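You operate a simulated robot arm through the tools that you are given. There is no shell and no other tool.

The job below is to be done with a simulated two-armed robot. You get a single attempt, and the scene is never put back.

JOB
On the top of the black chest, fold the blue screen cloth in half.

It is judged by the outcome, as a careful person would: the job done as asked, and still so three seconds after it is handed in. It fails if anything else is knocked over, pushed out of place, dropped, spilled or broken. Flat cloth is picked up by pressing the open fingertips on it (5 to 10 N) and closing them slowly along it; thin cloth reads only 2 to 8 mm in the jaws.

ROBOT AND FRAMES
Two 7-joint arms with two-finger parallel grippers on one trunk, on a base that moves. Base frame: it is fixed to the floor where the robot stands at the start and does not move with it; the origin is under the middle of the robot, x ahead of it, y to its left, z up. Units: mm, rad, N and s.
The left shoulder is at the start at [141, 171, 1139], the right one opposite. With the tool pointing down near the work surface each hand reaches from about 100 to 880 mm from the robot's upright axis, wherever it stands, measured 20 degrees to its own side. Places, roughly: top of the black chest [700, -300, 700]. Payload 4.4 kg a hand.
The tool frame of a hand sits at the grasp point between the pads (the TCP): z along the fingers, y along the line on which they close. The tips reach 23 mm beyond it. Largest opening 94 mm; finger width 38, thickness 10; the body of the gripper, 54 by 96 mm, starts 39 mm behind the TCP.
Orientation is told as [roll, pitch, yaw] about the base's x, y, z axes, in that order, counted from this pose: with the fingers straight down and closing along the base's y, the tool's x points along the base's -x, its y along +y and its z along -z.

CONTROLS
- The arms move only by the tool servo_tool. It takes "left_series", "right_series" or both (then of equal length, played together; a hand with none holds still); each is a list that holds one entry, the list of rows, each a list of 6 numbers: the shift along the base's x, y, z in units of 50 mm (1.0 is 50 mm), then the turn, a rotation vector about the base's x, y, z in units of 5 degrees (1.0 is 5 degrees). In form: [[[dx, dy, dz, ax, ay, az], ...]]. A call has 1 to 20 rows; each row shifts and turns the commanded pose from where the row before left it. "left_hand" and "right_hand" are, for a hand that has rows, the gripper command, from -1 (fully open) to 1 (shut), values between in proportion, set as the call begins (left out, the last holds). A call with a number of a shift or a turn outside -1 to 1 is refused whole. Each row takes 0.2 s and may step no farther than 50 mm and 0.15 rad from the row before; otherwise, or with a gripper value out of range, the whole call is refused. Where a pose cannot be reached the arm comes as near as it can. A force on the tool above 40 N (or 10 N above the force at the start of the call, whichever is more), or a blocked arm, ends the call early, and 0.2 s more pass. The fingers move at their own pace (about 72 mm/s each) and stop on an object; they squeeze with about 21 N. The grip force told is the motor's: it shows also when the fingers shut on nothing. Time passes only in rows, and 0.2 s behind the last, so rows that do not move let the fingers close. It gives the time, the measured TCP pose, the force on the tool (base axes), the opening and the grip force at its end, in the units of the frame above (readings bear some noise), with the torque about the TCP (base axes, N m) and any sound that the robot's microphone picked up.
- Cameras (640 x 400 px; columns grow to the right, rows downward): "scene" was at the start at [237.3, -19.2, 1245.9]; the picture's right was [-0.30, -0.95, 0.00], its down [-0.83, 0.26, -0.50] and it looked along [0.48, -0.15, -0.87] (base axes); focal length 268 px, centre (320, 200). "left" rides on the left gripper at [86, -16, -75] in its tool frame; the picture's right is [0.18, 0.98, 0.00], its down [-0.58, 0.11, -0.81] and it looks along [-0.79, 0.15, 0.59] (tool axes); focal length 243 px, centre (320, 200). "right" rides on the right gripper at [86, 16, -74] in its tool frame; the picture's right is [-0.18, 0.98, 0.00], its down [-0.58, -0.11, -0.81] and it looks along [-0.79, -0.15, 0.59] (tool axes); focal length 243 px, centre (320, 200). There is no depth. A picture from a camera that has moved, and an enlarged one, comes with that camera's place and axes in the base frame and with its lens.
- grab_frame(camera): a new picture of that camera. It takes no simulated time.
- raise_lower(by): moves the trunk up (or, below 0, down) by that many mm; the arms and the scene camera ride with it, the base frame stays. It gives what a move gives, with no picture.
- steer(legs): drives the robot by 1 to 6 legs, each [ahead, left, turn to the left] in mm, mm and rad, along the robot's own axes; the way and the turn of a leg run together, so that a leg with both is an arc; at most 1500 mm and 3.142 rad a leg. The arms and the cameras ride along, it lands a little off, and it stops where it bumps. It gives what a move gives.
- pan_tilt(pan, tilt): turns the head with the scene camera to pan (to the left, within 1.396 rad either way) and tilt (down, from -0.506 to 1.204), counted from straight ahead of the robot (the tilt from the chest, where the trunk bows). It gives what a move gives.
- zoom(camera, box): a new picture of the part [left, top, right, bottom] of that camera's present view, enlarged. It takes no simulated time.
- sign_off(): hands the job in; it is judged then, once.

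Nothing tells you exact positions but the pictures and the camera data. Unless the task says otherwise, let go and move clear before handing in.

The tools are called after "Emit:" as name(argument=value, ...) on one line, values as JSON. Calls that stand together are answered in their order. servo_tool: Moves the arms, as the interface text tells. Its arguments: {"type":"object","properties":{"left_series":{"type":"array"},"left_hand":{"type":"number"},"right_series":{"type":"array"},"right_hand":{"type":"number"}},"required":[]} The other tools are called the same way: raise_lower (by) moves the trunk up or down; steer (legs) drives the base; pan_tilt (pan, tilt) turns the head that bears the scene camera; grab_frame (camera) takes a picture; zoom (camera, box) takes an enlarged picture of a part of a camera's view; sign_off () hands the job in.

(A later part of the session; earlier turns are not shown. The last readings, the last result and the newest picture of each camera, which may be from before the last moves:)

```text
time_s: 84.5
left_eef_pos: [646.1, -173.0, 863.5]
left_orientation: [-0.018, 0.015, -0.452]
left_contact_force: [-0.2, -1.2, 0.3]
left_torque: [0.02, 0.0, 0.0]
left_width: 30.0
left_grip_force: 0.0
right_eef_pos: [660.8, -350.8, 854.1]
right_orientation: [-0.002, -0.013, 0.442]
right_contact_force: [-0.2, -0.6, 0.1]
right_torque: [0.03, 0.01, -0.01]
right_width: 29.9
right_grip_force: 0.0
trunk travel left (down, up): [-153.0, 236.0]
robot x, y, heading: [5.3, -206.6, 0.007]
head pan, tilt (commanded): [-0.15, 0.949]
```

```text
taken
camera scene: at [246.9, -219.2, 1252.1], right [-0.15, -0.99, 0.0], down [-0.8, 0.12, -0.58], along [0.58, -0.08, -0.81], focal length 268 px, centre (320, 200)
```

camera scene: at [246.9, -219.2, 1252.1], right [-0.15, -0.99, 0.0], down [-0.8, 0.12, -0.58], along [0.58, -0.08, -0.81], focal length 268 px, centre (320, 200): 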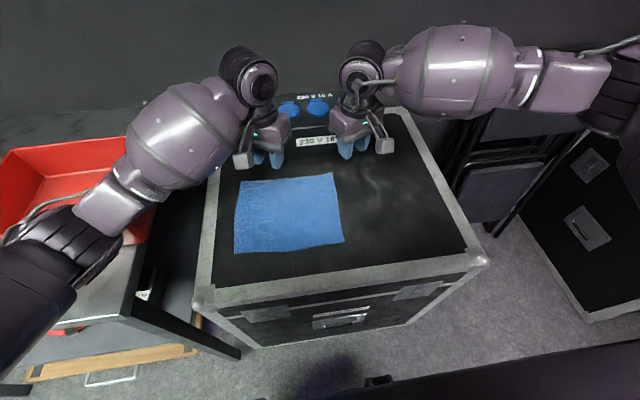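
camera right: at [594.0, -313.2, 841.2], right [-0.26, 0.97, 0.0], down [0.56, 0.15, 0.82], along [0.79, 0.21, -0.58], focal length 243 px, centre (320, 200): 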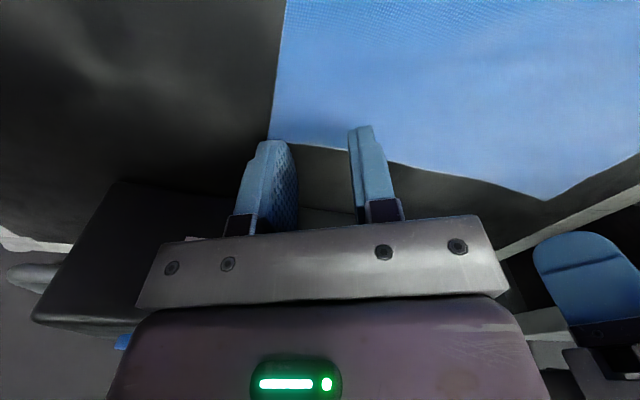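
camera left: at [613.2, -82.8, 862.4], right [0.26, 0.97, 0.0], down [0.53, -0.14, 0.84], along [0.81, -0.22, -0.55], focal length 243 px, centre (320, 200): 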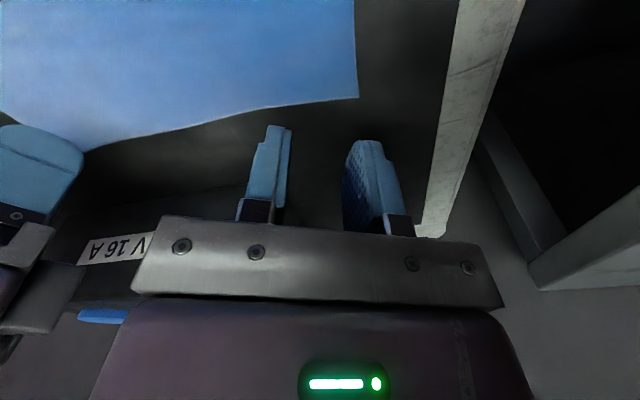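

Now I'll shift both hands back over their corners and then lower the trunk by 60 mm in a controlled way.

Emit:
servo_tool(left_series=[[[0, 0.3, 0.1, 0, 0, 0], [0, 0.3, 0.1, 0, 0, 0], [0, 0.3, 0.1, 0, 0, 0], [0, 0.3, 0, 0, 0, 0]]], right_series=[[[0, 0.3, 0.1, 0, 0, 0], [0, 0.3, 0.1, 0, 0, 0], [0, 0.3, 0.1, 0, 0, 0], [0, 0.3, 0, 0, 0, 0]]])

Emit:
raise_lower(by=-30)

Emit:
raise_lower(by=-30)

Emit:
grab_frame(camera="scene")

```text
time_s: 85.5
left_eef_pos: [646.4, -111.2, 877.6]
left_orientation: [-0.02, 0.015, -0.451]
left_contact_force: [-0.1, -0.1, 0.5]
left_torque: [0.03, 0.01, -0.03]
left_width: 30.0
left_grip_force: 0.1
right_eef_pos: [662.0, -289.2, 870.1]
right_orientation: [-0.004, -0.012, 0.441]
right_contact_force: [0.0, 0.1, 0.4]
right_torque: [0.02, 0.02, 0.04]
right_width: 30.0
right_grip_force: 0.0
trunk travel left (down, up): [-153.0, 236.0]
robot x, y, heading: [1.9, -206.3, 0.004]
head pan, tilt (commanded): [-0.15, 0.949]
```

```text
time_s: 86.3
left_eef_pos: [639.9, -115.4, 871.9]
left_orientation: [-0.002, -0.017, -0.453]
left_contact_force: [0.2, -0.6, 0.3]
left_torque: [-0.01, 0.0, 0.01]
left_width: 29.9
left_grip_force: 0.0
right_eef_pos: [653.3, -295.3, 855.7]
right_orientation: [-0.006, -0.037, 0.442]
right_contact_force: [-0.3, -1.0, 0.3]
right_torque: [0.0, 0.01, -0.02]
right_width: 29.9
right_grip_force: 0.0
trunk travel left (down, up): [-123.0, 266.0]
robot x, y, heading: [-2.4, -207.7, 0.002]
head pan, tilt (commanded): [-0.15, 0.949]
```

```text
time_s: 87.0
left_eef_pos: [636.6, -120.0, 873.7]
left_orientation: [0.023, -0.064, -0.455]
left_contact_force: [-0.1, -0.5, -0.1]
left_torque: [-0.05, 0.01, -0.02]
left_width: 30.2
left_grip_force: 0.0
right_eef_pos: [646.0, -297.6, 847.2]
right_orientation: [-0.014, -0.066, 0.445]
right_contact_force: [0.6, 1.0, 0.1]
right_torque: [0.0, 0.0, 0.02]
right_width: 29.9
right_grip_force: 0.0
trunk travel left (down, up): [-93.0, 296.0]
robot x, y, heading: [-2.2, -208.0, 0.007]
head pan, tilt (commanded): [-0.15, 0.949]
```

```text
taken
camera scene: at [276.0, -229.9, 1195.3], right [-0.15, -0.99, -0.01], down [-0.79, 0.12, -0.6], along [0.59, -0.08, -0.8], focal length 268 px, centre (320, 200)
```

scene: 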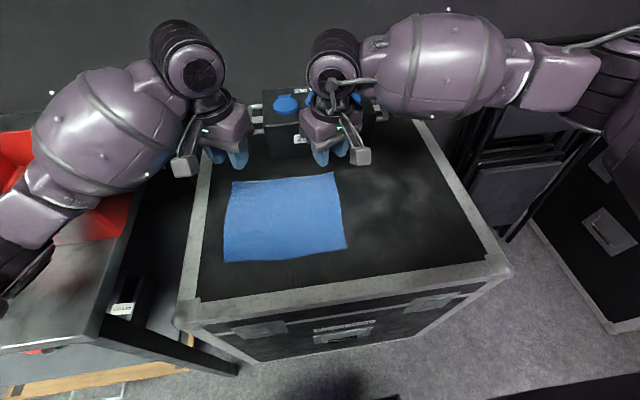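

That is not right. The hands did not follow the trunk down and the whole upper body tilted slightly, so something is in contact. I'll raise the trunk back at once and re-check.

Emit:
raise_lower(by=60)

Emit:
grab_frame(camera="scene")

```text
time_s: 88.0
left_eef_pos: [647.2, -111.0, 872.7]
left_orientation: [-0.023, 0.022, -0.452]
left_contact_force: [0.0, -0.1, -0.2]
left_torque: [0.0, 0.01, -0.02]
left_width: 29.8
left_grip_force: 0.1
right_eef_pos: [662.4, -290.3, 864.2]
right_orientation: [0.001, -0.005, 0.441]
right_contact_force: [1.1, 0.0, -0.8]
right_torque: [-0.01, -0.01, -0.04]
right_width: 29.8
right_grip_force: 0.0
trunk travel left (down, up): [-153.0, 236.0]
robot x, y, heading: [3.3, -206.0, 0.005]
head pan, tilt (commanded): [-0.15, 0.949]
```

```text
taken
camera scene: at [250.3, -218.4, 1250.1], right [-0.15, -0.99, 0.0], down [-0.81, 0.12, -0.58], along [0.57, -0.09, -0.81], focal length 268 px, centre (320, 200)
```

scene: 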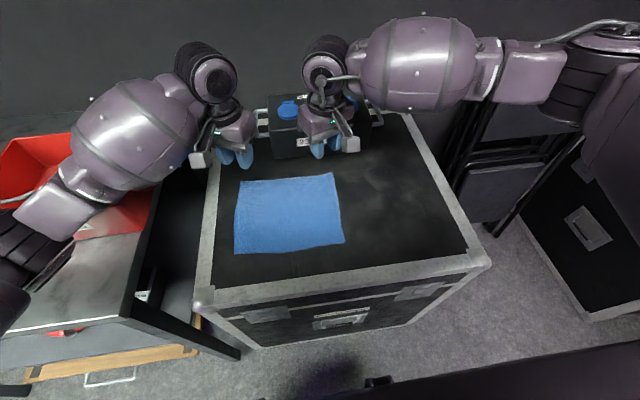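

The robot recovered to its former pose. Triangulating the left elbow puts it at about z 930 beside the bin's front rim, so lowering that arm presses on the bin. I'll check closely whether the bin has shifted.

Emit:
zoom(camera="scene", box=[0, 110, 200, 360])

Emit:
pan_tilt(pan=0.6, tilt=0.75)

Emit:
grab_frame(camera="scene")

Emit:
zoom(camera="scene", box=[160, 110, 400, 290])

```text
1.60 times, centred on (100, 235) of scene
camera zoom: at [250.3, -218.4, 1250.1], right [-0.15, -0.99, 0.0], down [-0.81, 0.12, -0.58], along [0.57, -0.09, -0.81], focal length 430 px, centre (672, 144)
```

zoom: 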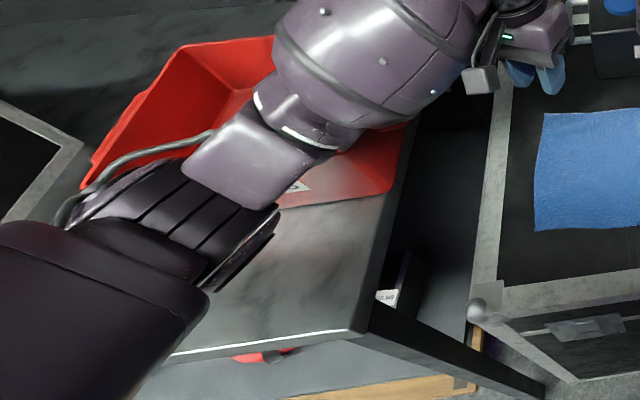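

```text
time_s: 89.2
left_eef_pos: [647.2, -112.7, 877.9]
left_orientation: [-0.017, 0.015, -0.452]
left_contact_force: [0.7, 1.4, -0.3]
left_torque: [0.01, 0.01, -0.01]
left_width: 30.0
left_grip_force: 0.0
right_eef_pos: [660.9, -290.3, 871.2]
right_orientation: [-0.005, -0.013, 0.442]
right_contact_force: [0.5, -0.4, 0.7]
right_torque: [0.0, 0.04, 0.01]
right_width: 30.1
right_grip_force: 0.1
trunk travel left (down, up): [-153.0, 236.0]
robot x, y, heading: [-1.5, -212.7, 0.003]
head pan, tilt (commanded): [0.6, 0.75]
```

```text
taken
camera scene: at [243.2, -161.1, 1267.6], right [0.57, -0.82, 0.0], down [-0.56, -0.39, -0.73], along [0.6, 0.41, -0.68], focal length 268 px, centre (320, 200)
```

scene: 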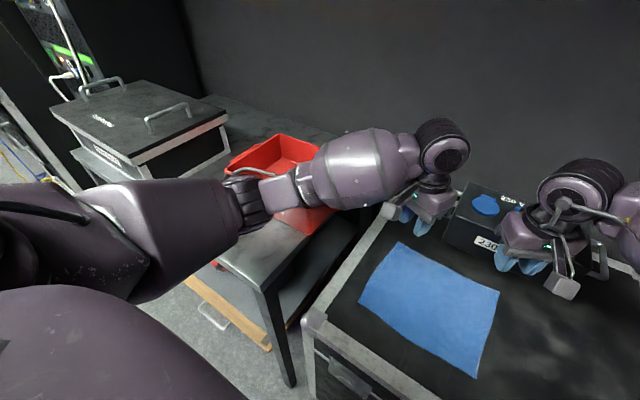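

```text
2.22 times, centred on (280, 200) of scene
camera zoom: at [243.2, -161.1, 1267.6], right [0.57, -0.82, 0.0], down [-0.56, -0.39, -0.73], along [0.6, 0.41, -0.68], focal length 597 px, centre (409, 200)
```

zoom: 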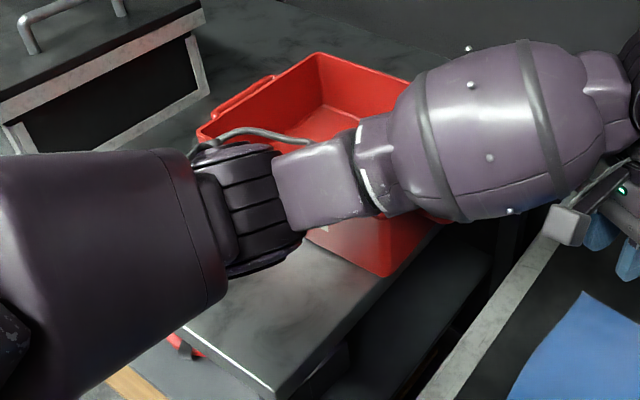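

The bin's corner now reads roughly 20 mm further back (+x) than before, so the elbow may have nudged it. To be sure, I'll return the left hand to its exact starting pose, travelling high, and compare that camera's view with the first picture.

Emit:
servo_tool(left_series=[[[-0.3, 0, 0.4, 0, 0, 0.5], [-0.4, 0.1, 0.4, 0, 0, 0.5], [-0.4, 0.2, 0.4, 0, 0, 0.5], [-0.4, 0.3, 0.3, 0, 0, 0.5], [-0.4, 0.3, 0.2, 0, 0, 0.5], [-0.4, 0.4, 0, 0, 0, 0.5], [-0.4, 0.4, 0, 0, 0, 0.5], [-0.4, 0.4, 0, 0, 0, 0.5], [-0.4, 0.4, 0, 0, 0, 0.5], [-0.3, 0.4, 0, 0.1, -0.1, 0.5]]])

Emit:
grab_frame(camera="scene")

```text
time_s: 91.3
left_eef_pos: [455.8, 34.3, 963.4]
left_orientation: [-0.011, 0.005, -0.016]
left_contact_force: [0.2, 0.8, -0.2]
left_torque: [0.0, -0.03, -0.01]
left_width: 30.0
left_grip_force: 0.1
right_eef_pos: [659.8, -290.8, 870.7]
right_orientation: [-0.004, -0.014, 0.443]
right_contact_force: [-0.2, 0.1, -0.5]
right_torque: [-0.02, 0.01, 0.02]
right_width: 30.1
right_grip_force: 0.0
trunk travel left (down, up): [-153.0, 236.0]
robot x, y, heading: [3.5, -213.0, -0.001]
head pan, tilt (commanded): [0.6, 0.75]
```

```text
taken
camera scene: at [242.5, -160.8, 1267.9], right [0.57, -0.82, 0.0], down [-0.56, -0.39, -0.73], along [0.6, 0.42, -0.68], focal length 268 px, centre (320, 200)
```

scene: 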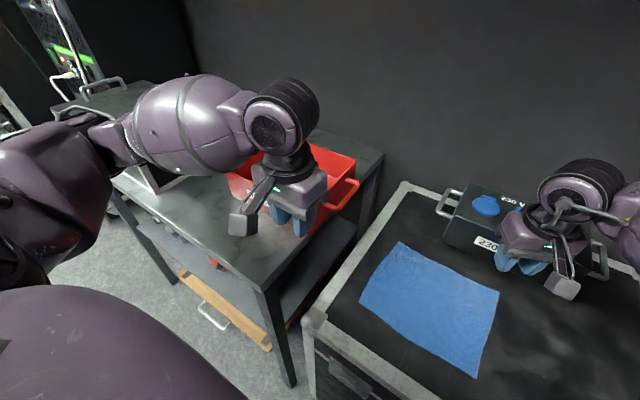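

Emit:
grab_frame(camera="left")

Emit:
zoom(camera="scene", box=[60, 60, 400, 290])

```text
taken
camera left: at [369.3, 20.5, 1039.3], right [-0.17, 0.99, -0.01], down [0.59, 0.11, 0.8], along [0.79, 0.13, -0.6], focal length 243 px, centre (320, 200)
```

left: 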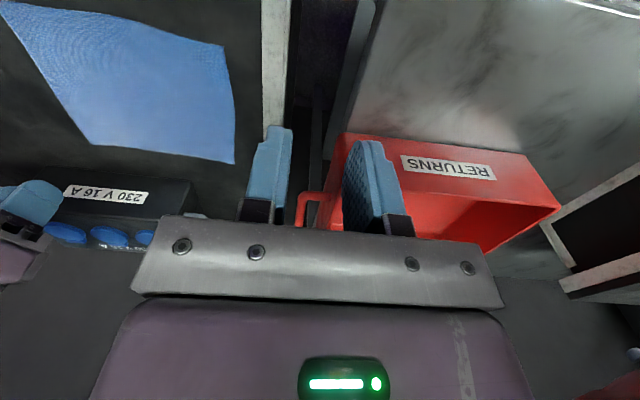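

```text
1.74 times, centred on (230, 175) of scene
camera zoom: at [242.5, -160.8, 1267.9], right [0.57, -0.82, 0.0], down [-0.56, -0.39, -0.73], along [0.6, 0.42, -0.68], focal length 467 px, centre (476, 244)
```

zoom: 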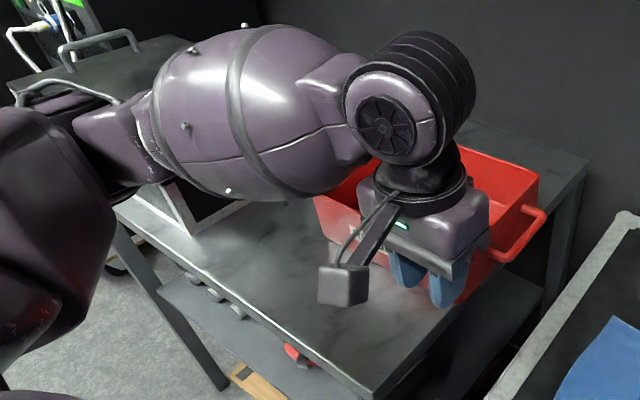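

The bin's front-right corner was at about x=538 earlier and is now near x=561, so it was pushed back roughly 22 mm when the trunk was lowered. I'll put it right by pushing gently forward on the inside of its front wall with closed fingers, starting by moving high over the bin.

Emit:
servo_tool(left_series=[[[0.385, 0.444, 0, 0.02, 0, 0], [0.385, 0.444, 0, 0.02, 0, 0], [0.385, 0.444, 0, 0.02, 0, 0], [0.385, 0.444, 0, 0.02, 0, 0], [0.385, 0.444, 0, 0.02, 0, 0.05], [0.385, 0.444, 0, 0.02, 0, 0.05], [0.385, 0.444, 0, 0, 0, 0.05], [0.385, 0.444, 0, 0, 0, 0.05]]], left_hand=1)

Emit:
grab_frame(camera="scene")

Emit:
grab_frame(camera="left")

```text
time_s: 93.2
left_eef_pos: [609.3, 211.9, 962.7]
left_orientation: [-0.001, 0.006, 0.003]
left_contact_force: [0.9, 0.1, 0.3]
left_torque: [-0.01, 0.0, 0.0]
left_width: 0.0
left_grip_force: 21.3
right_eef_pos: [661.7, -290.1, 870.1]
right_orientation: [-0.002, -0.013, 0.441]
right_contact_force: [0.0, 0.2, -0.2]
right_torque: [-0.02, 0.01, -0.01]
right_width: 30.0
right_grip_force: 0.1
trunk travel left (down, up): [-153.0, 236.0]
robot x, y, heading: [-0.7, -207.9, 0.001]
head pan, tilt (commanded): [0.6, 0.75]
```

```text
taken
camera scene: at [243.5, -160.9, 1267.5], right [0.57, -0.82, 0.0], down [-0.56, -0.39, -0.73], along [0.6, 0.42, -0.68], focal length 268 px, centre (320, 200)
```

scene: 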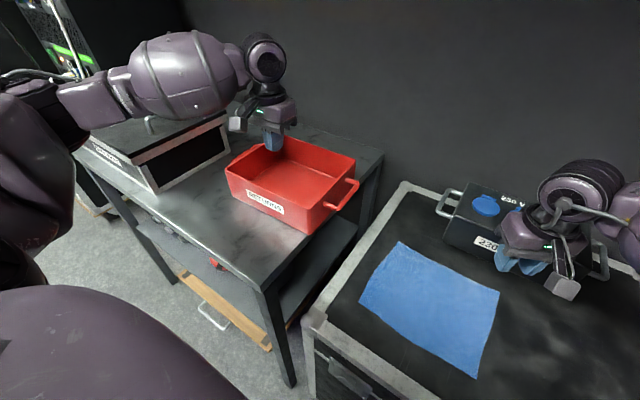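

```text
taken
camera left: at [524.5, 195.3, 1038.7], right [-0.19, 0.98, 0.0], down [0.59, 0.11, 0.8], along [0.79, 0.15, -0.6], focal length 243 px, centre (320, 200)
```

left: 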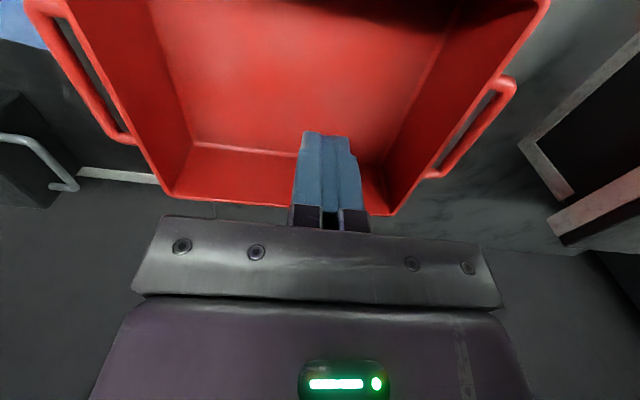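

I have a clear view of the whole bin, so I'll zoom in to measure it accurately.

Emit:
zoom(camera="scene", box=[200, 110, 400, 235])

Emit:
pan_tilt(pan=-0.1, tilt=0.9)

Emit:
zoom(camera="scene", box=[0, 90, 200, 215])

```text
3.20 times, centred on (300, 172) of scene
camera zoom: at [243.5, -160.9, 1267.5], right [0.57, -0.82, 0.0], down [-0.56, -0.39, -0.73], along [0.6, 0.42, -0.68], focal length 859 px, centre (384, 288)
```

zoom: 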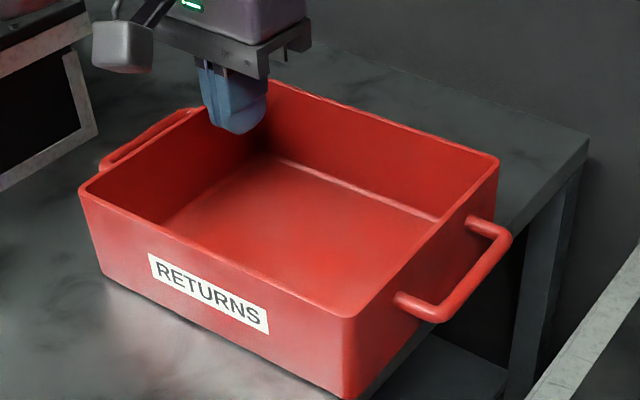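

```text
time_s: 94.2
left_eef_pos: [608.9, 210.9, 965.1]
left_orientation: [-0.001, 0.005, 0.0]
left_contact_force: [0.0, 0.2, 0.3]
left_torque: [-0.03, 0.01, 0.03]
left_width: 0.0
left_grip_force: 21.1
right_eef_pos: [660.8, -290.8, 870.2]
right_orientation: [-0.005, -0.011, 0.443]
right_contact_force: [0.7, 0.9, 0.4]
right_torque: [-0.01, 0.02, 0.01]
right_width: 29.9
right_grip_force: 0.0
trunk travel left (down, up): [-153.0, 236.0]
robot x, y, heading: [1.7, -211.9, 0.004]
head pan, tilt (commanded): [-0.099, 0.901]
```

```text
3.20 times, centred on (100, 152) of scene
camera zoom: at [250.1, -215.3, 1255.8], right [-0.09, -1.0, 0.0], down [-0.78, 0.07, -0.62], along [0.62, -0.06, -0.78], focal length 859 px, centre (1024, 352)
```

zoom: 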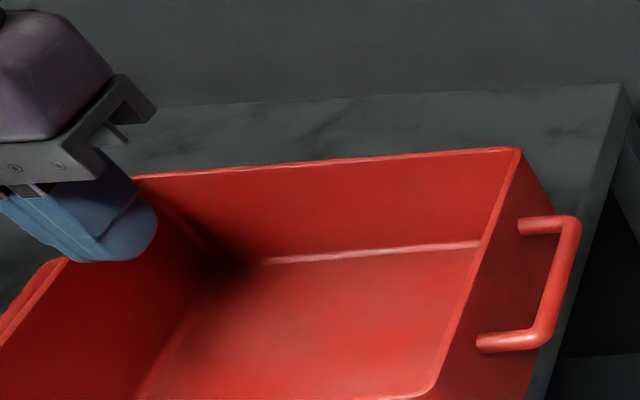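

Comparing rim corners, the bin has shifted about +23 mm in x with no real rotation. I'll lower the closed fingers into the bin, behind the middle of its front wall.

Emit:
servo_tool(left_series=[[[0, 0, -0.4, 0, 0, 0], [0, 0, -0.5, 0, 0, 0], [0, 0, -0.5, 0, 0, 0], [0, 0, -0.5, 0, 0, 0], [0, 0, -0.4, 0, 0, 0], [0, 0, 0, 0, 0, 0]]])

Emit:
pan_tilt(pan=0.6, tilt=0.75)

Emit:
grab_frame(camera="scene")

Emit:
grab_frame(camera="left")

```text
time_s: 95.6
left_eef_pos: [611.4, 211.4, 847.2]
left_orientation: [0.002, 0.005, 0.004]
left_contact_force: [-0.3, -0.2, 0.6]
left_torque: [-0.02, 0.0, 0.01]
left_width: 0.0
left_grip_force: 21.2
right_eef_pos: [660.6, -290.6, 869.6]
right_orientation: [-0.005, -0.013, 0.44]
right_contact_force: [0.2, 0.4, -0.2]
right_torque: [0.0, -0.02, -0.01]
right_width: 30.1
right_grip_force: 0.0
trunk travel left (down, up): [-153.0, 236.0]
robot x, y, heading: [1.8, -209.1, -0.001]
head pan, tilt (commanded): [-0.099, 0.901]
```

```text
time_s: 96.7
left_eef_pos: [609.4, 210.2, 849.1]
left_orientation: [0.0, 0.006, 0.001]
left_contact_force: [0.4, -0.4, 0.2]
left_torque: [-0.04, -0.02, 0.02]
left_width: 0.0
left_grip_force: 20.9
right_eef_pos: [661.2, -291.2, 869.9]
right_orientation: [-0.005, -0.012, 0.443]
right_contact_force: [-0.5, 0.2, 0.3]
right_torque: [-0.05, 0.04, 0.0]
right_width: 30.1
right_grip_force: 0.0
trunk travel left (down, up): [-153.0, 236.0]
robot x, y, heading: [-0.9, -210.7, 0.004]
head pan, tilt (commanded): [0.6, 0.75]
```

```text
taken
camera scene: at [243.2, -161.1, 1267.6], right [0.57, -0.82, 0.0], down [-0.56, -0.39, -0.73], along [0.6, 0.41, -0.68], focal length 268 px, centre (320, 200)
```

scene: 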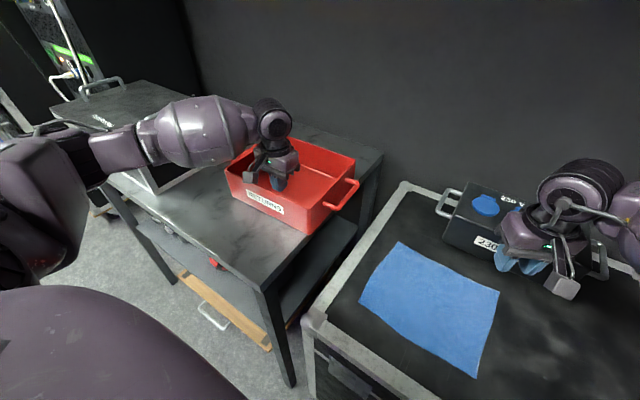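

```text
taken
camera left: at [524.9, 194.4, 924.1], right [-0.19, 0.98, 0.0], down [0.59, 0.11, 0.8], along [0.79, 0.15, -0.6], focal length 243 px, centre (320, 200)
```

left: 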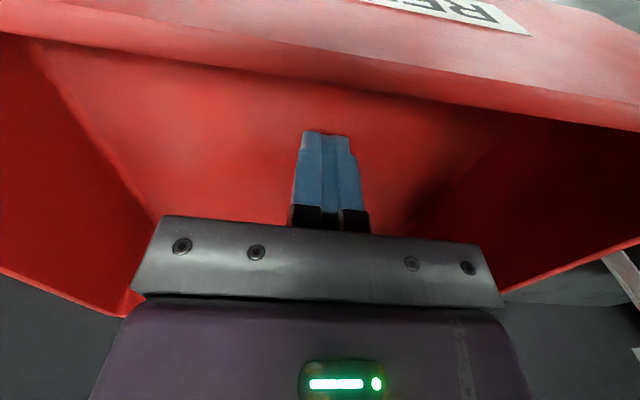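

The fingers are inside the bin. I'll ease forward (−x) toward the front wall in small steps, watching for contact.

Emit:
servo_tool(left_series=[[[-0.1, 0, 0, 0, 0, 0], [-0.1, 0, 0, 0, 0, 0], [-0.1, 0, 0, 0, 0, 0], [-0.1, 0, 0, 0, 0, 0], [-0.06, 0, 0, 0, 0, 0], [-0.06, 0, 0, 0, 0, 0], [0, 0, 0, 0, 0, 0]]])

Emit:
servo_tool(left_series=[[[-0.06, 0, 0, 0, 0, 0], [-0.06, 0, 0, 0, 0, 0], [0, 0, 0, 0, 0, 0]]])

Emit:
zoom(camera="scene", box=[200, 110, 400, 235])

```text
time_s: 98.3
left_eef_pos: [584.0, 210.8, 848.9]
left_orientation: [-0.001, 0.004, 0.003]
left_contact_force: [-0.9, -0.9, -0.4]
left_torque: [-0.03, 0.03, -0.01]
left_width: 0.0
left_grip_force: 20.4
right_eef_pos: [661.7, -290.9, 869.9]
right_orientation: [-0.004, -0.012, 0.441]
right_contact_force: [-0.1, -0.3, -0.4]
right_torque: [0.0, 0.0, 0.0]
right_width: 29.9
right_grip_force: 0.0
trunk travel left (down, up): [-153.0, 236.0]
robot x, y, heading: [-0.3, -209.1, 0.005]
head pan, tilt (commanded): [0.6, 0.75]
```

```text
time_s: 99.1
left_eef_pos: [578.7, 210.3, 848.6]
left_orientation: [0.0, 0.007, 0.002]
left_contact_force: [0.3, 0.2, 0.0]
left_torque: [0.0, 0.01, 0.03]
left_width: 0.0
left_grip_force: 20.8
right_eef_pos: [660.9, -290.3, 868.5]
right_orientation: [-0.004, -0.012, 0.443]
right_contact_force: [0.1, 0.4, -0.6]
right_torque: [0.0, 0.0, 0.0]
right_width: 30.0
right_grip_force: 0.1
trunk travel left (down, up): [-153.0, 236.0]
robot x, y, heading: [-0.2, -208.1, 0.003]
head pan, tilt (commanded): [0.6, 0.75]
```

```text
3.20 times, centred on (300, 172) of scene
camera zoom: at [243.2, -161.1, 1267.6], right [0.57, -0.82, 0.0], down [-0.56, -0.39, -0.73], along [0.6, 0.42, -0.68], focal length 859 px, centre (384, 288)
```

zoom: 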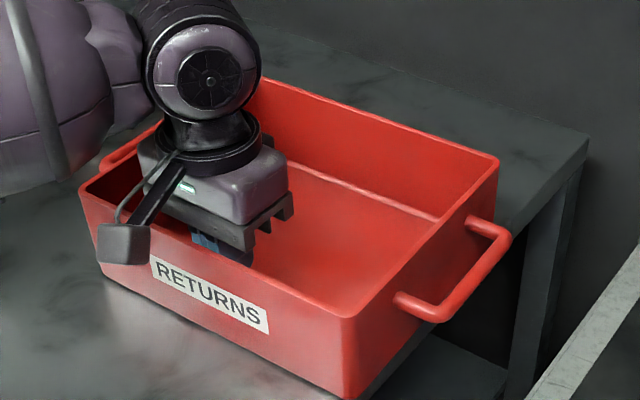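

There's no contact yet and the bin is unmoved in this view. Its front-right rim corner is at pixel (355, 317), and a 23 mm pull should bring it to about (334, 338). I'll keep going in small steps.

Emit:
servo_tool(left_series=[[[-0.06, 0, 0, 0, 0, 0], [-0.06, 0, 0, 0, 0, 0], [-0.06, 0, 0, 0, 0, 0], [0, 0, 0, 0, 0, 0]]])

Emit:
servo_tool(left_series=[[[-0.06, 0, 0, 0, 0, 0], [-0.06, 0, 0, 0, 0, 0], [-0.06, 0, 0, 0, 0, 0], [0, 0, 0, 0, 0, 0]]])

Emit:
zoom(camera="scene", box=[200, 110, 400, 235])

```text
time_s: 100.1
left_eef_pos: [567.9, 210.8, 848.1]
left_orientation: [0.0, 0.007, 0.001]
left_contact_force: [-0.3, 0.1, -0.5]
left_torque: [0.02, 0.0, 0.0]
left_width: 0.0
left_grip_force: 21.2
right_eef_pos: [661.4, -290.7, 870.4]
right_orientation: [-0.005, -0.012, 0.441]
right_contact_force: [0.1, 0.8, -0.8]
right_torque: [-0.01, 0.0, -0.03]
right_width: 29.9
right_grip_force: 0.1
trunk travel left (down, up): [-153.0, 236.0]
robot x, y, heading: [-0.5, -210.1, 0.006]
head pan, tilt (commanded): [0.6, 0.75]
```

```text
time_s: 101.1
left_eef_pos: [559.9, 210.8, 849.2]
left_orientation: [-0.001, 0.008, 0.004]
left_contact_force: [1.8, 0.0, 0.0]
left_torque: [-0.01, 0.02, 0.02]
left_width: 0.0
left_grip_force: 21.4
right_eef_pos: [661.8, -290.7, 869.8]
right_orientation: [-0.003, -0.013, 0.443]
right_contact_force: [-0.1, 0.8, -0.8]
right_torque: [-0.01, -0.03, 0.02]
right_width: 29.9
right_grip_force: 0.1
trunk travel left (down, up): [-153.0, 236.0]
robot x, y, heading: [1.3, -206.8, 0.001]
head pan, tilt (commanded): [0.6, 0.75]
```

```text
3.20 times, centred on (300, 172) of scene
camera zoom: at [243.2, -161.1, 1267.6], right [0.57, -0.82, 0.0], down [-0.56, -0.39, -0.73], along [0.6, 0.42, -0.68], focal length 859 px, centre (384, 288)
```

zoom: 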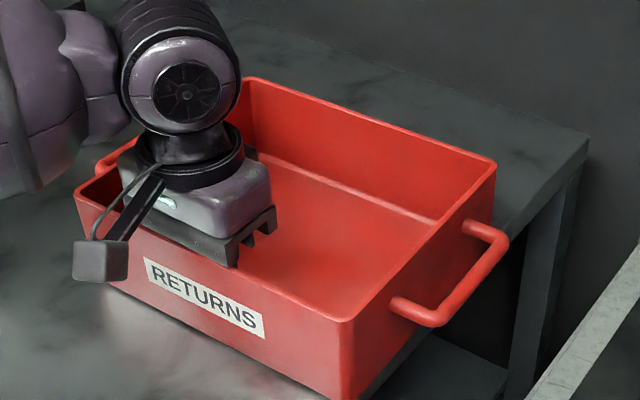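

Contact is made and the bin is now sliding, about 4 mm so far. I'll continue another 12 mm and re-measure.

Emit:
servo_tool(left_series=[[[-0.06, 0, 0, 0, 0, 0], [-0.06, 0, 0, 0, 0, 0], [-0.06, 0, 0, 0, 0, 0], [-0.06, 0, 0, 0, 0, 0], [0, 0, 0, 0, 0, 0]]])

Emit:
zoom(camera="scene", box=[200, 110, 400, 235])

```text
time_s: 102.3
left_eef_pos: [547.4, 210.5, 848.4]
left_orientation: [0.001, 0.009, 0.003]
left_contact_force: [-0.2, -0.5, -0.7]
left_torque: [-0.01, 0.03, -0.02]
left_width: 0.0
left_grip_force: 20.7
right_eef_pos: [661.2, -290.7, 869.2]
right_orientation: [-0.004, -0.012, 0.441]
right_contact_force: [0.3, 0.5, 0.1]
right_torque: [0.01, 0.0, 0.0]
right_width: 30.0
right_grip_force: 0.1
trunk travel left (down, up): [-153.0, 236.0]
robot x, y, heading: [-0.0, -206.5, 0.001]
head pan, tilt (commanded): [0.6, 0.75]
```

```text
3.20 times, centred on (300, 172) of scene
camera zoom: at [243.2, -161.1, 1267.6], right [0.57, -0.82, 0.0], down [-0.56, -0.39, -0.73], along [0.6, 0.42, -0.68], focal length 859 px, centre (384, 288)
```

zoom: 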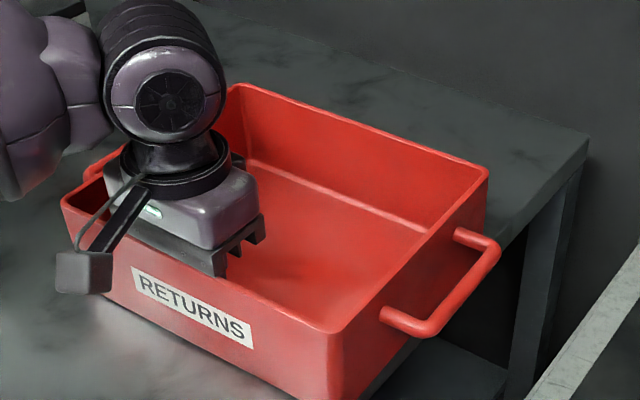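

About 16 mm recovered. I'll push about 7 mm more to reach the original place.

Emit:
servo_tool(left_series=[[[-0.05, 0, 0, 0, 0, 0], [-0.05, 0, 0, 0, 0, 0], [-0.04, 0, 0, 0, 0, 0], [0, 0, 0, 0, 0, 0]]])

Emit:
zoom(camera="scene", box=[200, 110, 400, 235])

```text
time_s: 103.3
left_eef_pos: [540.0, 210.9, 848.8]
left_orientation: [0.001, 0.008, 0.004]
left_contact_force: [0.3, -0.3, 0.1]
left_torque: [0.01, 0.01, -0.01]
left_width: 0.0
left_grip_force: 21.2
right_eef_pos: [661.8, -290.5, 870.3]
right_orientation: [-0.004, -0.011, 0.44]
right_contact_force: [0.4, -0.2, -0.1]
right_torque: [-0.03, 0.01, 0.03]
right_width: 29.9
right_grip_force: 0.1
trunk travel left (down, up): [-153.0, 236.0]
robot x, y, heading: [2.1, -208.6, 0.001]
head pan, tilt (commanded): [0.6, 0.75]
```

```text
3.20 times, centred on (300, 172) of scene
camera zoom: at [243.2, -161.0, 1267.6], right [0.57, -0.82, 0.0], down [-0.56, -0.39, -0.73], along [0.6, 0.42, -0.68], focal length 859 px, centre (384, 288)
```

zoom: 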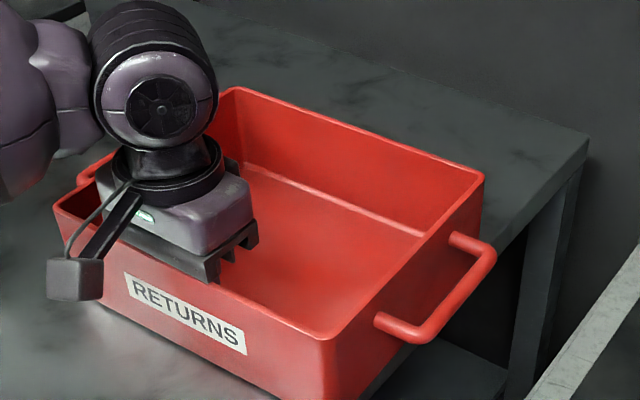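

The rim corner is at (333, 339), right on target. I'll back the fingers off the wall, lift out, and go to the original left-hand pose to compare directly with the very first left-camera picture.

Emit:
servo_tool(left_series=[[[0.15, 0, 0, 0, 0, 0], [0.15, 0, 0.2, 0, 0, 0], [0, 0, 0.5, 0, 0, 0], [0, 0, 0.6, 0, 0, 0], [0, 0, 0.7, 0, 0, 0], [-0.3, -0.5, 0.3, 0, 0, 0], [-0.4, -0.5, 0, 0, 0, 0], [-0.4, -0.5, 0, 0, 0, 0], [-0.4, -0.5, -0.1, 0, 0, 0], [-0.3, -0.5, -0.3, 0, 0, 0], [-0.2, -0.45, -0.5, 0, 0, 0], [0, -0.2, -0.5, 0, 0, 0], [0, 0, -0.4, 0, 0, 0], [0, 0, -0.2, 0, 0, 0]]])

Emit:
grab_frame(camera="scene")

```text
time_s: 106.3
left_eef_pos: [455.3, 53.9, 863.9]
left_orientation: [-0.002, 0.007, 0.004]
left_contact_force: [-0.4, 0.7, -0.2]
left_torque: [-0.01, 0.02, 0.04]
left_width: 0.0
left_grip_force: 20.8
right_eef_pos: [660.8, -288.9, 869.5]
right_orientation: [-0.004, -0.013, 0.44]
right_contact_force: [-0.3, -0.3, 0.4]
right_torque: [0.01, 0.01, 0.02]
right_width: 30.1
right_grip_force: 0.1
trunk travel left (down, up): [-153.0, 236.0]
robot x, y, heading: [-0.2, -207.9, 0.004]
head pan, tilt (commanded): [0.6, 0.75]
```

```text
taken
camera scene: at [243.2, -161.0, 1267.6], right [0.57, -0.82, 0.0], down [-0.56, -0.39, -0.73], along [0.6, 0.42, -0.68], focal length 268 px, centre (320, 200)
```

scene: 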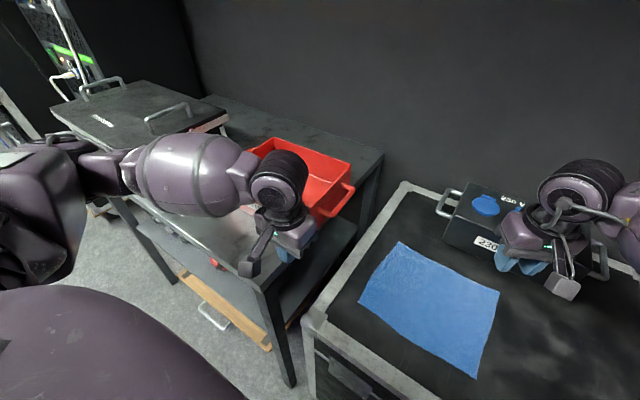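

Emit:
servo_tool(left_series=[[[0, 0, 0, 0, 0, 0], [0, -0.03, -0.03, 0, 0, 0], [0, 0, 0, 0, 0, 0]]], left_hand=-1)

Emit:
grab_frame(camera="left")

```text
time_s: 107.1
left_eef_pos: [455.8, 52.2, 861.8]
left_orientation: [0.001, 0.005, 0.003]
left_contact_force: [0.0, 1.3, -0.1]
left_torque: [0.0, 0.03, 0.0]
left_width: 93.9
left_grip_force: 0.0
right_eef_pos: [662.3, -291.1, 869.8]
right_orientation: [-0.002, -0.013, 0.442]
right_contact_force: [-0.3, -0.2, 0.4]
right_torque: [-0.01, 0.02, 0.02]
right_width: 30.1
right_grip_force: 0.0
trunk travel left (down, up): [-153.0, 236.0]
robot x, y, heading: [-2.2, -209.8, 0.009]
head pan, tilt (commanded): [0.6, 0.75]
```

```text
taken
camera left: at [370.6, 35.6, 937.5], right [-0.19, 0.98, 0.0], down [0.59, 0.11, 0.8], along [0.79, 0.15, -0.6], focal length 243 px, centre (320, 200)
```

left: 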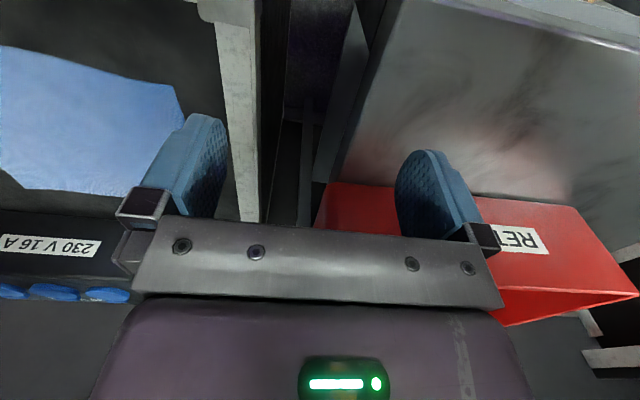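

The direct comparison is useful: in the first picture the label and the bin's corner were about 29 px further right. So the bin is now right in x (within about 5 mm) but about 27 mm too far toward the chest in y. I'll correct that by pushing +y on the inside of its left wall, going over the bin high first.

Emit:
servo_tool(left_series=[[[0, 0, 0.6, 0, 0, 0], [0, 0, 0.7, 0, 0, 0], [0, 0, 0.7, 0, 0, 0], [0.352, 0.476, 0, 0, 0, 0], [0.352, 0.476, 0, 0, 0, 0], [0.352, 0.476, 0, 0, 0, 0], [0.352, 0.476, 0, 0, 0, 0], [0.352, 0.476, 0, 0, 0, 0], [0.352, 0.476, 0, 0, 0, 0], [0.352, 0.476, 0, 0, 0, 0], [0.352, 0.476, 0, 0, 0, 0], [0.352, 0.476, 0, 0, 0, 0], [0.352, 0.476, 0, 0, 0, 0], [0, 0, 0, 0, 0, 0]]], left_hand=1)

Emit:
grab_frame(camera="scene")

Emit:
grab_frame(camera="left")

```text
time_s: 110.1
left_eef_pos: [630.4, 290.6, 962.4]
left_orientation: [0.001, 0.006, 0.002]
left_contact_force: [0.0, 0.1, -0.6]
left_torque: [0.01, 0.0, -0.01]
left_width: 0.2
left_grip_force: 21.1
right_eef_pos: [659.2, -291.3, 870.3]
right_orientation: [-0.004, -0.013, 0.442]
right_contact_force: [0.4, 0.3, -0.7]
right_torque: [-0.03, -0.03, 0.01]
right_width: 30.0
right_grip_force: 0.0
trunk travel left (down, up): [-153.0, 236.0]
robot x, y, heading: [-0.7, -210.1, 0.002]
head pan, tilt (commanded): [0.6, 0.75]
```

```text
taken
camera scene: at [242.9, -161.1, 1267.8], right [0.57, -0.82, 0.0], down [-0.56, -0.39, -0.73], along [0.6, 0.42, -0.68], focal length 268 px, centre (320, 200)
```

scene: 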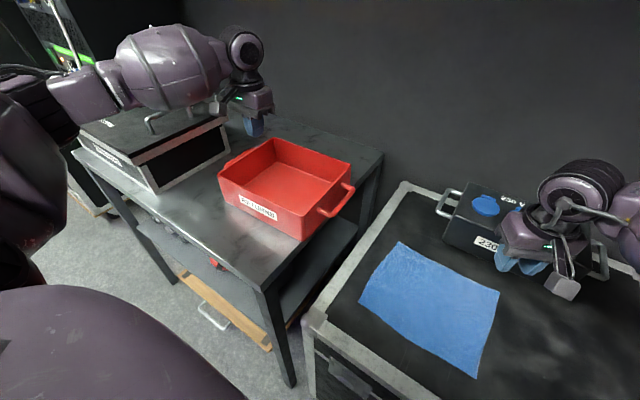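

```text
taken
camera left: at [546.0, 274.2, 1038.3], right [-0.19, 0.98, 0.0], down [0.59, 0.11, 0.8], along [0.79, 0.15, -0.6], focal length 243 px, centre (320, 200)
```

left: 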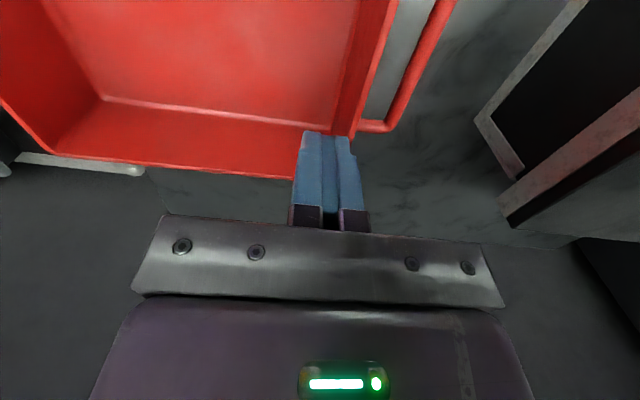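

The fingers are just inside the left wall. I'll lower into the bin and then ease +y.

Emit:
servo_tool(left_series=[[[0, -0.1, -0.4, 0, 0, 0], [0, 0, -0.5, 0, 0, 0], [0, 0, -0.5, 0, 0, 0], [0, 0, -0.5, 0, 0, 0], [0, 0, -0.35, 0, 0, 0], [0, 0, 0, 0, 0, 0]]])

Emit:
servo_tool(left_series=[[[0, 0.1, 0, 0, 0, 0], [0, 0.1, 0, 0, 0, 0], [0, 0.1, 0, 0, 0, 0], [0, 0.06, 0, 0, 0, 0], [0, 0, 0, 0, 0, 0]]])

Emit:
zoom(camera="scene", box=[200, 110, 400, 235])

```text
time_s: 111.5
left_eef_pos: [631.5, 284.8, 850.8]
left_orientation: [0.001, 0.005, 0.003]
left_contact_force: [-0.2, -0.7, -0.5]
left_torque: [0.03, -0.02, -0.02]
left_width: 0.0
left_grip_force: 20.5
right_eef_pos: [661.1, -290.5, 870.7]
right_orientation: [-0.004, -0.014, 0.441]
right_contact_force: [-1.2, 0.3, -0.5]
right_torque: [0.02, 0.0, -0.02]
right_width: 30.0
right_grip_force: 0.1
trunk travel left (down, up): [-153.0, 236.0]
robot x, y, heading: [1.0, -210.9, 0.004]
head pan, tilt (commanded): [0.6, 0.75]
```

```text
time_s: 112.7
left_eef_pos: [632.4, 302.5, 849.6]
left_orientation: [0.001, 0.005, 0.003]
left_contact_force: [0.1, 0.1, -0.7]
left_torque: [-0.01, -0.02, -0.01]
left_width: 0.2
left_grip_force: 20.7
right_eef_pos: [662.4, -291.5, 869.6]
right_orientation: [-0.003, -0.015, 0.442]
right_contact_force: [0.4, -0.2, 0.4]
right_torque: [0.0, 0.01, 0.0]
right_width: 30.0
right_grip_force: 0.1
trunk travel left (down, up): [-153.0, 236.0]
robot x, y, heading: [5.6, -209.5, 0.006]
head pan, tilt (commanded): [0.6, 0.75]
```

```text
3.20 times, centred on (300, 172) of scene
camera zoom: at [243.2, -161.1, 1267.6], right [0.57, -0.82, 0.0], down [-0.56, -0.39, -0.73], along [0.6, 0.42, -0.68], focal length 859 px, centre (384, 288)
```

zoom: 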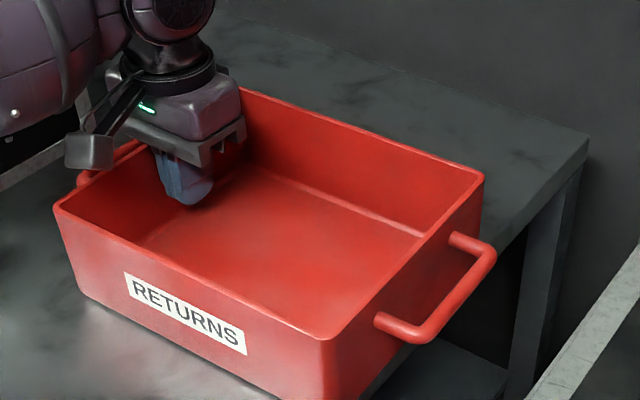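

Emit:
servo_tool(left_series=[[[0, 0.06, 0, 0, 0, 0], [0, 0.06, 0, 0, 0, 0], [0, 0.06, 0, 0, 0, 0], [0, 0.06, 0, 0, 0, 0], [0, 0.06, 0, 0, 0, 0], [0, 0, 0, 0, 0, 0]]])

Emit:
zoom(camera="scene", box=[200, 110, 400, 235])

```text
time_s: 114.1
left_eef_pos: [631.5, 317.6, 849.9]
left_orientation: [0.0, 0.009, 0.002]
left_contact_force: [0.4, -0.5, 0.1]
left_torque: [0.02, 0.01, 0.03]
left_width: 0.0
left_grip_force: 20.8
right_eef_pos: [659.9, -291.8, 869.5]
right_orientation: [-0.004, -0.014, 0.44]
right_contact_force: [-0.3, 0.4, -0.8]
right_torque: [-0.01, 0.01, 0.0]
right_width: 30.1
right_grip_force: 0.1
trunk travel left (down, up): [-153.0, 236.0]
robot x, y, heading: [-0.3, -205.3, 0.002]
head pan, tilt (commanded): [0.6, 0.75]
```

```text
3.20 times, centred on (300, 172) of scene
camera zoom: at [243.1, -161.2, 1267.7], right [0.57, -0.82, 0.0], down [-0.56, -0.39, -0.73], along [0.6, 0.42, -0.68], focal length 859 px, centre (384, 288)
```

zoom: 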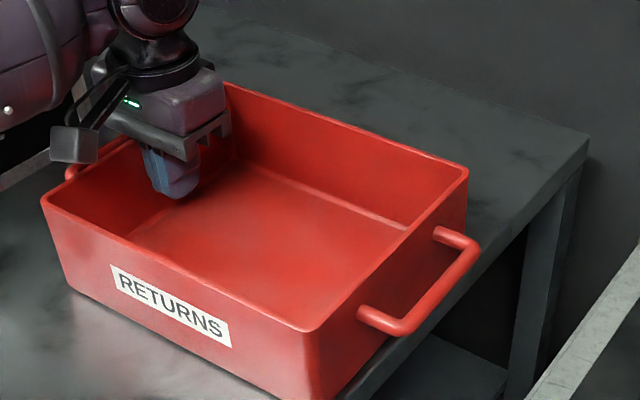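

The bin is sliding straight, about 15–16 mm so far. I'll push about 11 mm more.

Emit:
servo_tool(left_series=[[[0, 0.06, 0, 0, 0, 0], [0, 0.06, 0, 0, 0, 0], [0, 0.05, 0, 0, 0, 0], [0, 0.05, 0, 0, 0, 0], [0, 0, 0, 0, 0, 0]]])

Emit:
zoom(camera="scene", box=[200, 110, 400, 235])

```text
time_s: 115.3
left_eef_pos: [631.1, 328.4, 848.1]
left_orientation: [0.001, 0.006, 0.003]
left_contact_force: [0.1, -0.3, 0.8]
left_torque: [0.02, 0.0, 0.02]
left_width: 0.0
left_grip_force: 20.7
right_eef_pos: [660.7, -290.6, 870.0]
right_orientation: [-0.004, -0.016, 0.442]
right_contact_force: [0.8, -1.0, -0.6]
right_torque: [-0.01, 0.0, 0.01]
right_width: 30.1
right_grip_force: 0.2
trunk travel left (down, up): [-153.0, 236.0]
robot x, y, heading: [1.7, -210.6, 0.003]
head pan, tilt (commanded): [0.6, 0.75]
```

```text
3.20 times, centred on (300, 172) of scene
camera zoom: at [243.2, -161.2, 1267.6], right [0.57, -0.82, 0.0], down [-0.56, -0.39, -0.73], along [0.6, 0.42, -0.68], focal length 859 px, centre (384, 288)
```

zoom: 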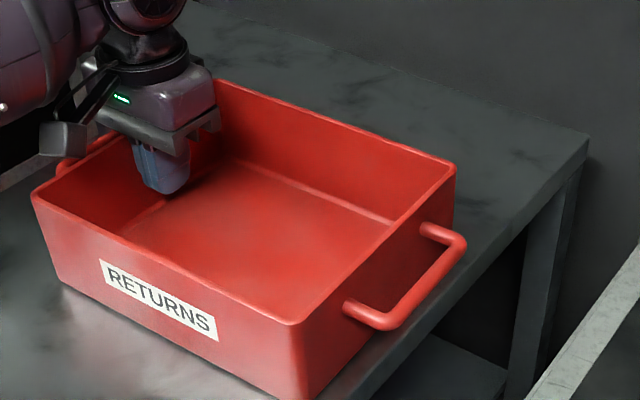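

That is about 27 mm. I'll back off, lift out, and repeat the comparison at the original left-hand pose.

Emit:
servo_tool(left_series=[[[0, -0.15, 0, 0, 0, 0], [0, -0.15, 0.2, 0, 0, 0], [0, 0, 0.5, 0, 0, 0], [0, 0, 0.7, 0, 0, 0], [0, 0, 0.8, 0, 0, 0], [-0.32, -0.5, 0, 0, 0, 0], [-0.35, -0.55, 0, 0, 0, 0], [-0.35, -0.55, 0, 0, 0, 0], [-0.35, -0.55, 0, 0, 0, 0], [-0.35, -0.55, 0, 0, 0, 0], [-0.35, -0.55, 0, 0, 0, 0], [-0.35, -0.55, 0, 0, 0, 0], [-0.35, -0.55, 0, 0, 0, 0], [-0.35, -0.55, -0.4, 0, 0, 0], [-0.35, -0.31, -0.6, 0, 0, 0], [0, 0, -0.6, 0, 0, 0], [0, 0, -0.35, 0, 0, 0], [0, 0, 0, 0, 0, 0]]])

Emit:
servo_tool(left_series=[[[0, 0, 0, 0, 0, 0], [0, 0, 0, 0, 0, 0], [0, 0, 0, 0, 0, 0]]], left_hand=-1)

Emit:
grab_frame(camera="left")

```text
time_s: 119.1
left_eef_pos: [458.1, 52.9, 861.4]
left_orientation: [-0.001, 0.005, 0.001]
left_contact_force: [-0.1, -0.8, -0.4]
left_torque: [-0.02, 0.02, -0.04]
left_width: 0.1
left_grip_force: 20.5
right_eef_pos: [660.8, -290.6, 871.0]
right_orientation: [-0.004, -0.014, 0.44]
right_contact_force: [-0.6, 0.8, -0.6]
right_torque: [0.04, -0.01, -0.02]
right_width: 30.1
right_grip_force: 0.1
trunk travel left (down, up): [-153.0, 236.0]
robot x, y, heading: [1.0, -209.9, 0.004]
head pan, tilt (commanded): [0.6, 0.75]
```

```text
time_s: 119.9
left_eef_pos: [459.1, 54.1, 860.9]
left_orientation: [-0.001, 0.005, 0.002]
left_contact_force: [0.5, -0.4, -0.7]
left_torque: [0.0, -0.02, 0.0]
left_width: 94.1
left_grip_force: 0.2
right_eef_pos: [660.2, -290.2, 871.3]
right_orientation: [-0.003, -0.014, 0.442]
right_contact_force: [0.2, -0.1, 0.4]
right_torque: [-0.05, 0.02, 0.03]
right_width: 29.9
right_grip_force: 0.0
trunk travel left (down, up): [-153.0, 236.0]
robot x, y, heading: [-1.0, -209.3, -0.0]
head pan, tilt (commanded): [0.6, 0.75]
```

```text
taken
camera left: at [373.1, 37.3, 936.5], right [-0.19, 0.98, 0.0], down [0.59, 0.11, 0.8], along [0.79, 0.15, -0.6], focal length 243 px, centre (320, 200)
```

left: 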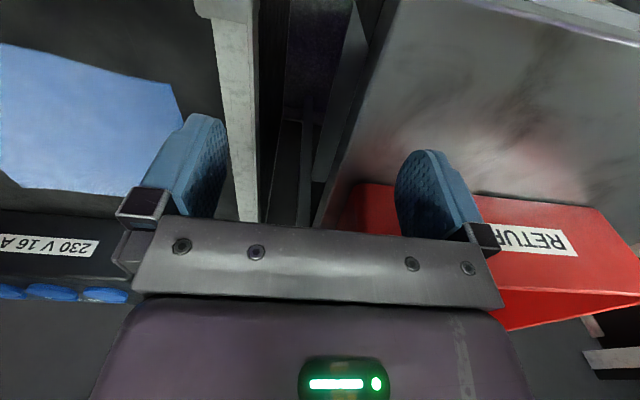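

The label and corner now match the first picture sideways to within a few pixels. There may still be about 10 mm of x error, so I'll take one more clear measurement of the bin.

Emit:
zoom(camera="scene", box=[200, 110, 400, 235])

Emit:
pan_tilt(pan=-0.15, tilt=0.949)

Emit:
grab_frame(camera="scene")

Emit:
zoom(camera="scene", box=[0, 90, 240, 270])

```text
3.20 times, centred on (300, 172) of scene
camera zoom: at [243.2, -161.1, 1267.6], right [0.57, -0.82, 0.0], down [-0.56, -0.39, -0.73], along [0.6, 0.42, -0.68], focal length 859 px, centre (384, 288)
```

zoom: 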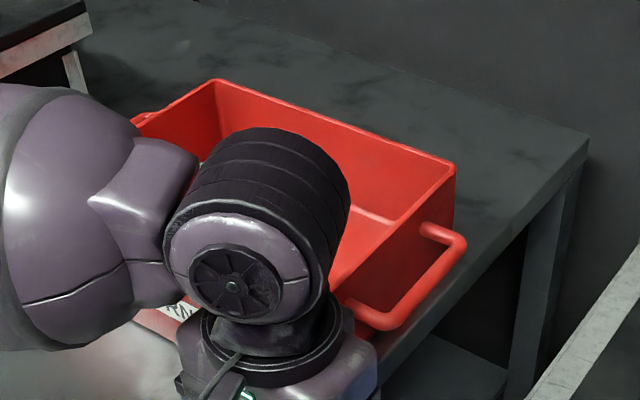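

```text
time_s: 121.0
left_eef_pos: [458.5, 52.3, 862.3]
left_orientation: [-0.001, 0.005, 0.003]
left_contact_force: [-0.6, 0.1, 0.3]
left_torque: [0.01, 0.0, 0.02]
left_width: 94.0
left_grip_force: 0.0
right_eef_pos: [660.8, -291.1, 871.2]
right_orientation: [-0.004, -0.013, 0.441]
right_contact_force: [-0.1, -0.3, -0.2]
right_torque: [0.0, 0.02, 0.0]
right_width: 29.8
right_grip_force: 0.1
trunk travel left (down, up): [-153.0, 236.0]
robot x, y, heading: [1.2, -213.0, -0.0]
head pan, tilt (commanded): [-0.15, 0.949]
```

```text
taken
camera scene: at [246.9, -218.7, 1252.1], right [-0.15, -0.99, 0.0], down [-0.8, 0.12, -0.58], along [0.58, -0.08, -0.81], focal length 268 px, centre (320, 200)
```

scene: 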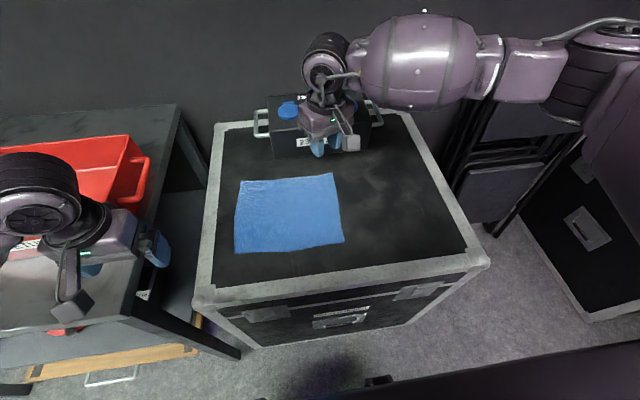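

```text
2.22 times, centred on (120, 180) of scene
camera zoom: at [246.9, -218.7, 1252.1], right [-0.15, -0.99, 0.0], down [-0.8, 0.12, -0.58], along [0.58, -0.08, -0.81], focal length 597 px, centre (764, 244)
```

zoom: 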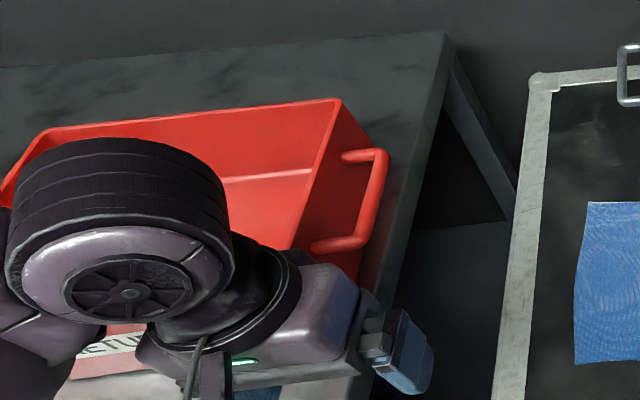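

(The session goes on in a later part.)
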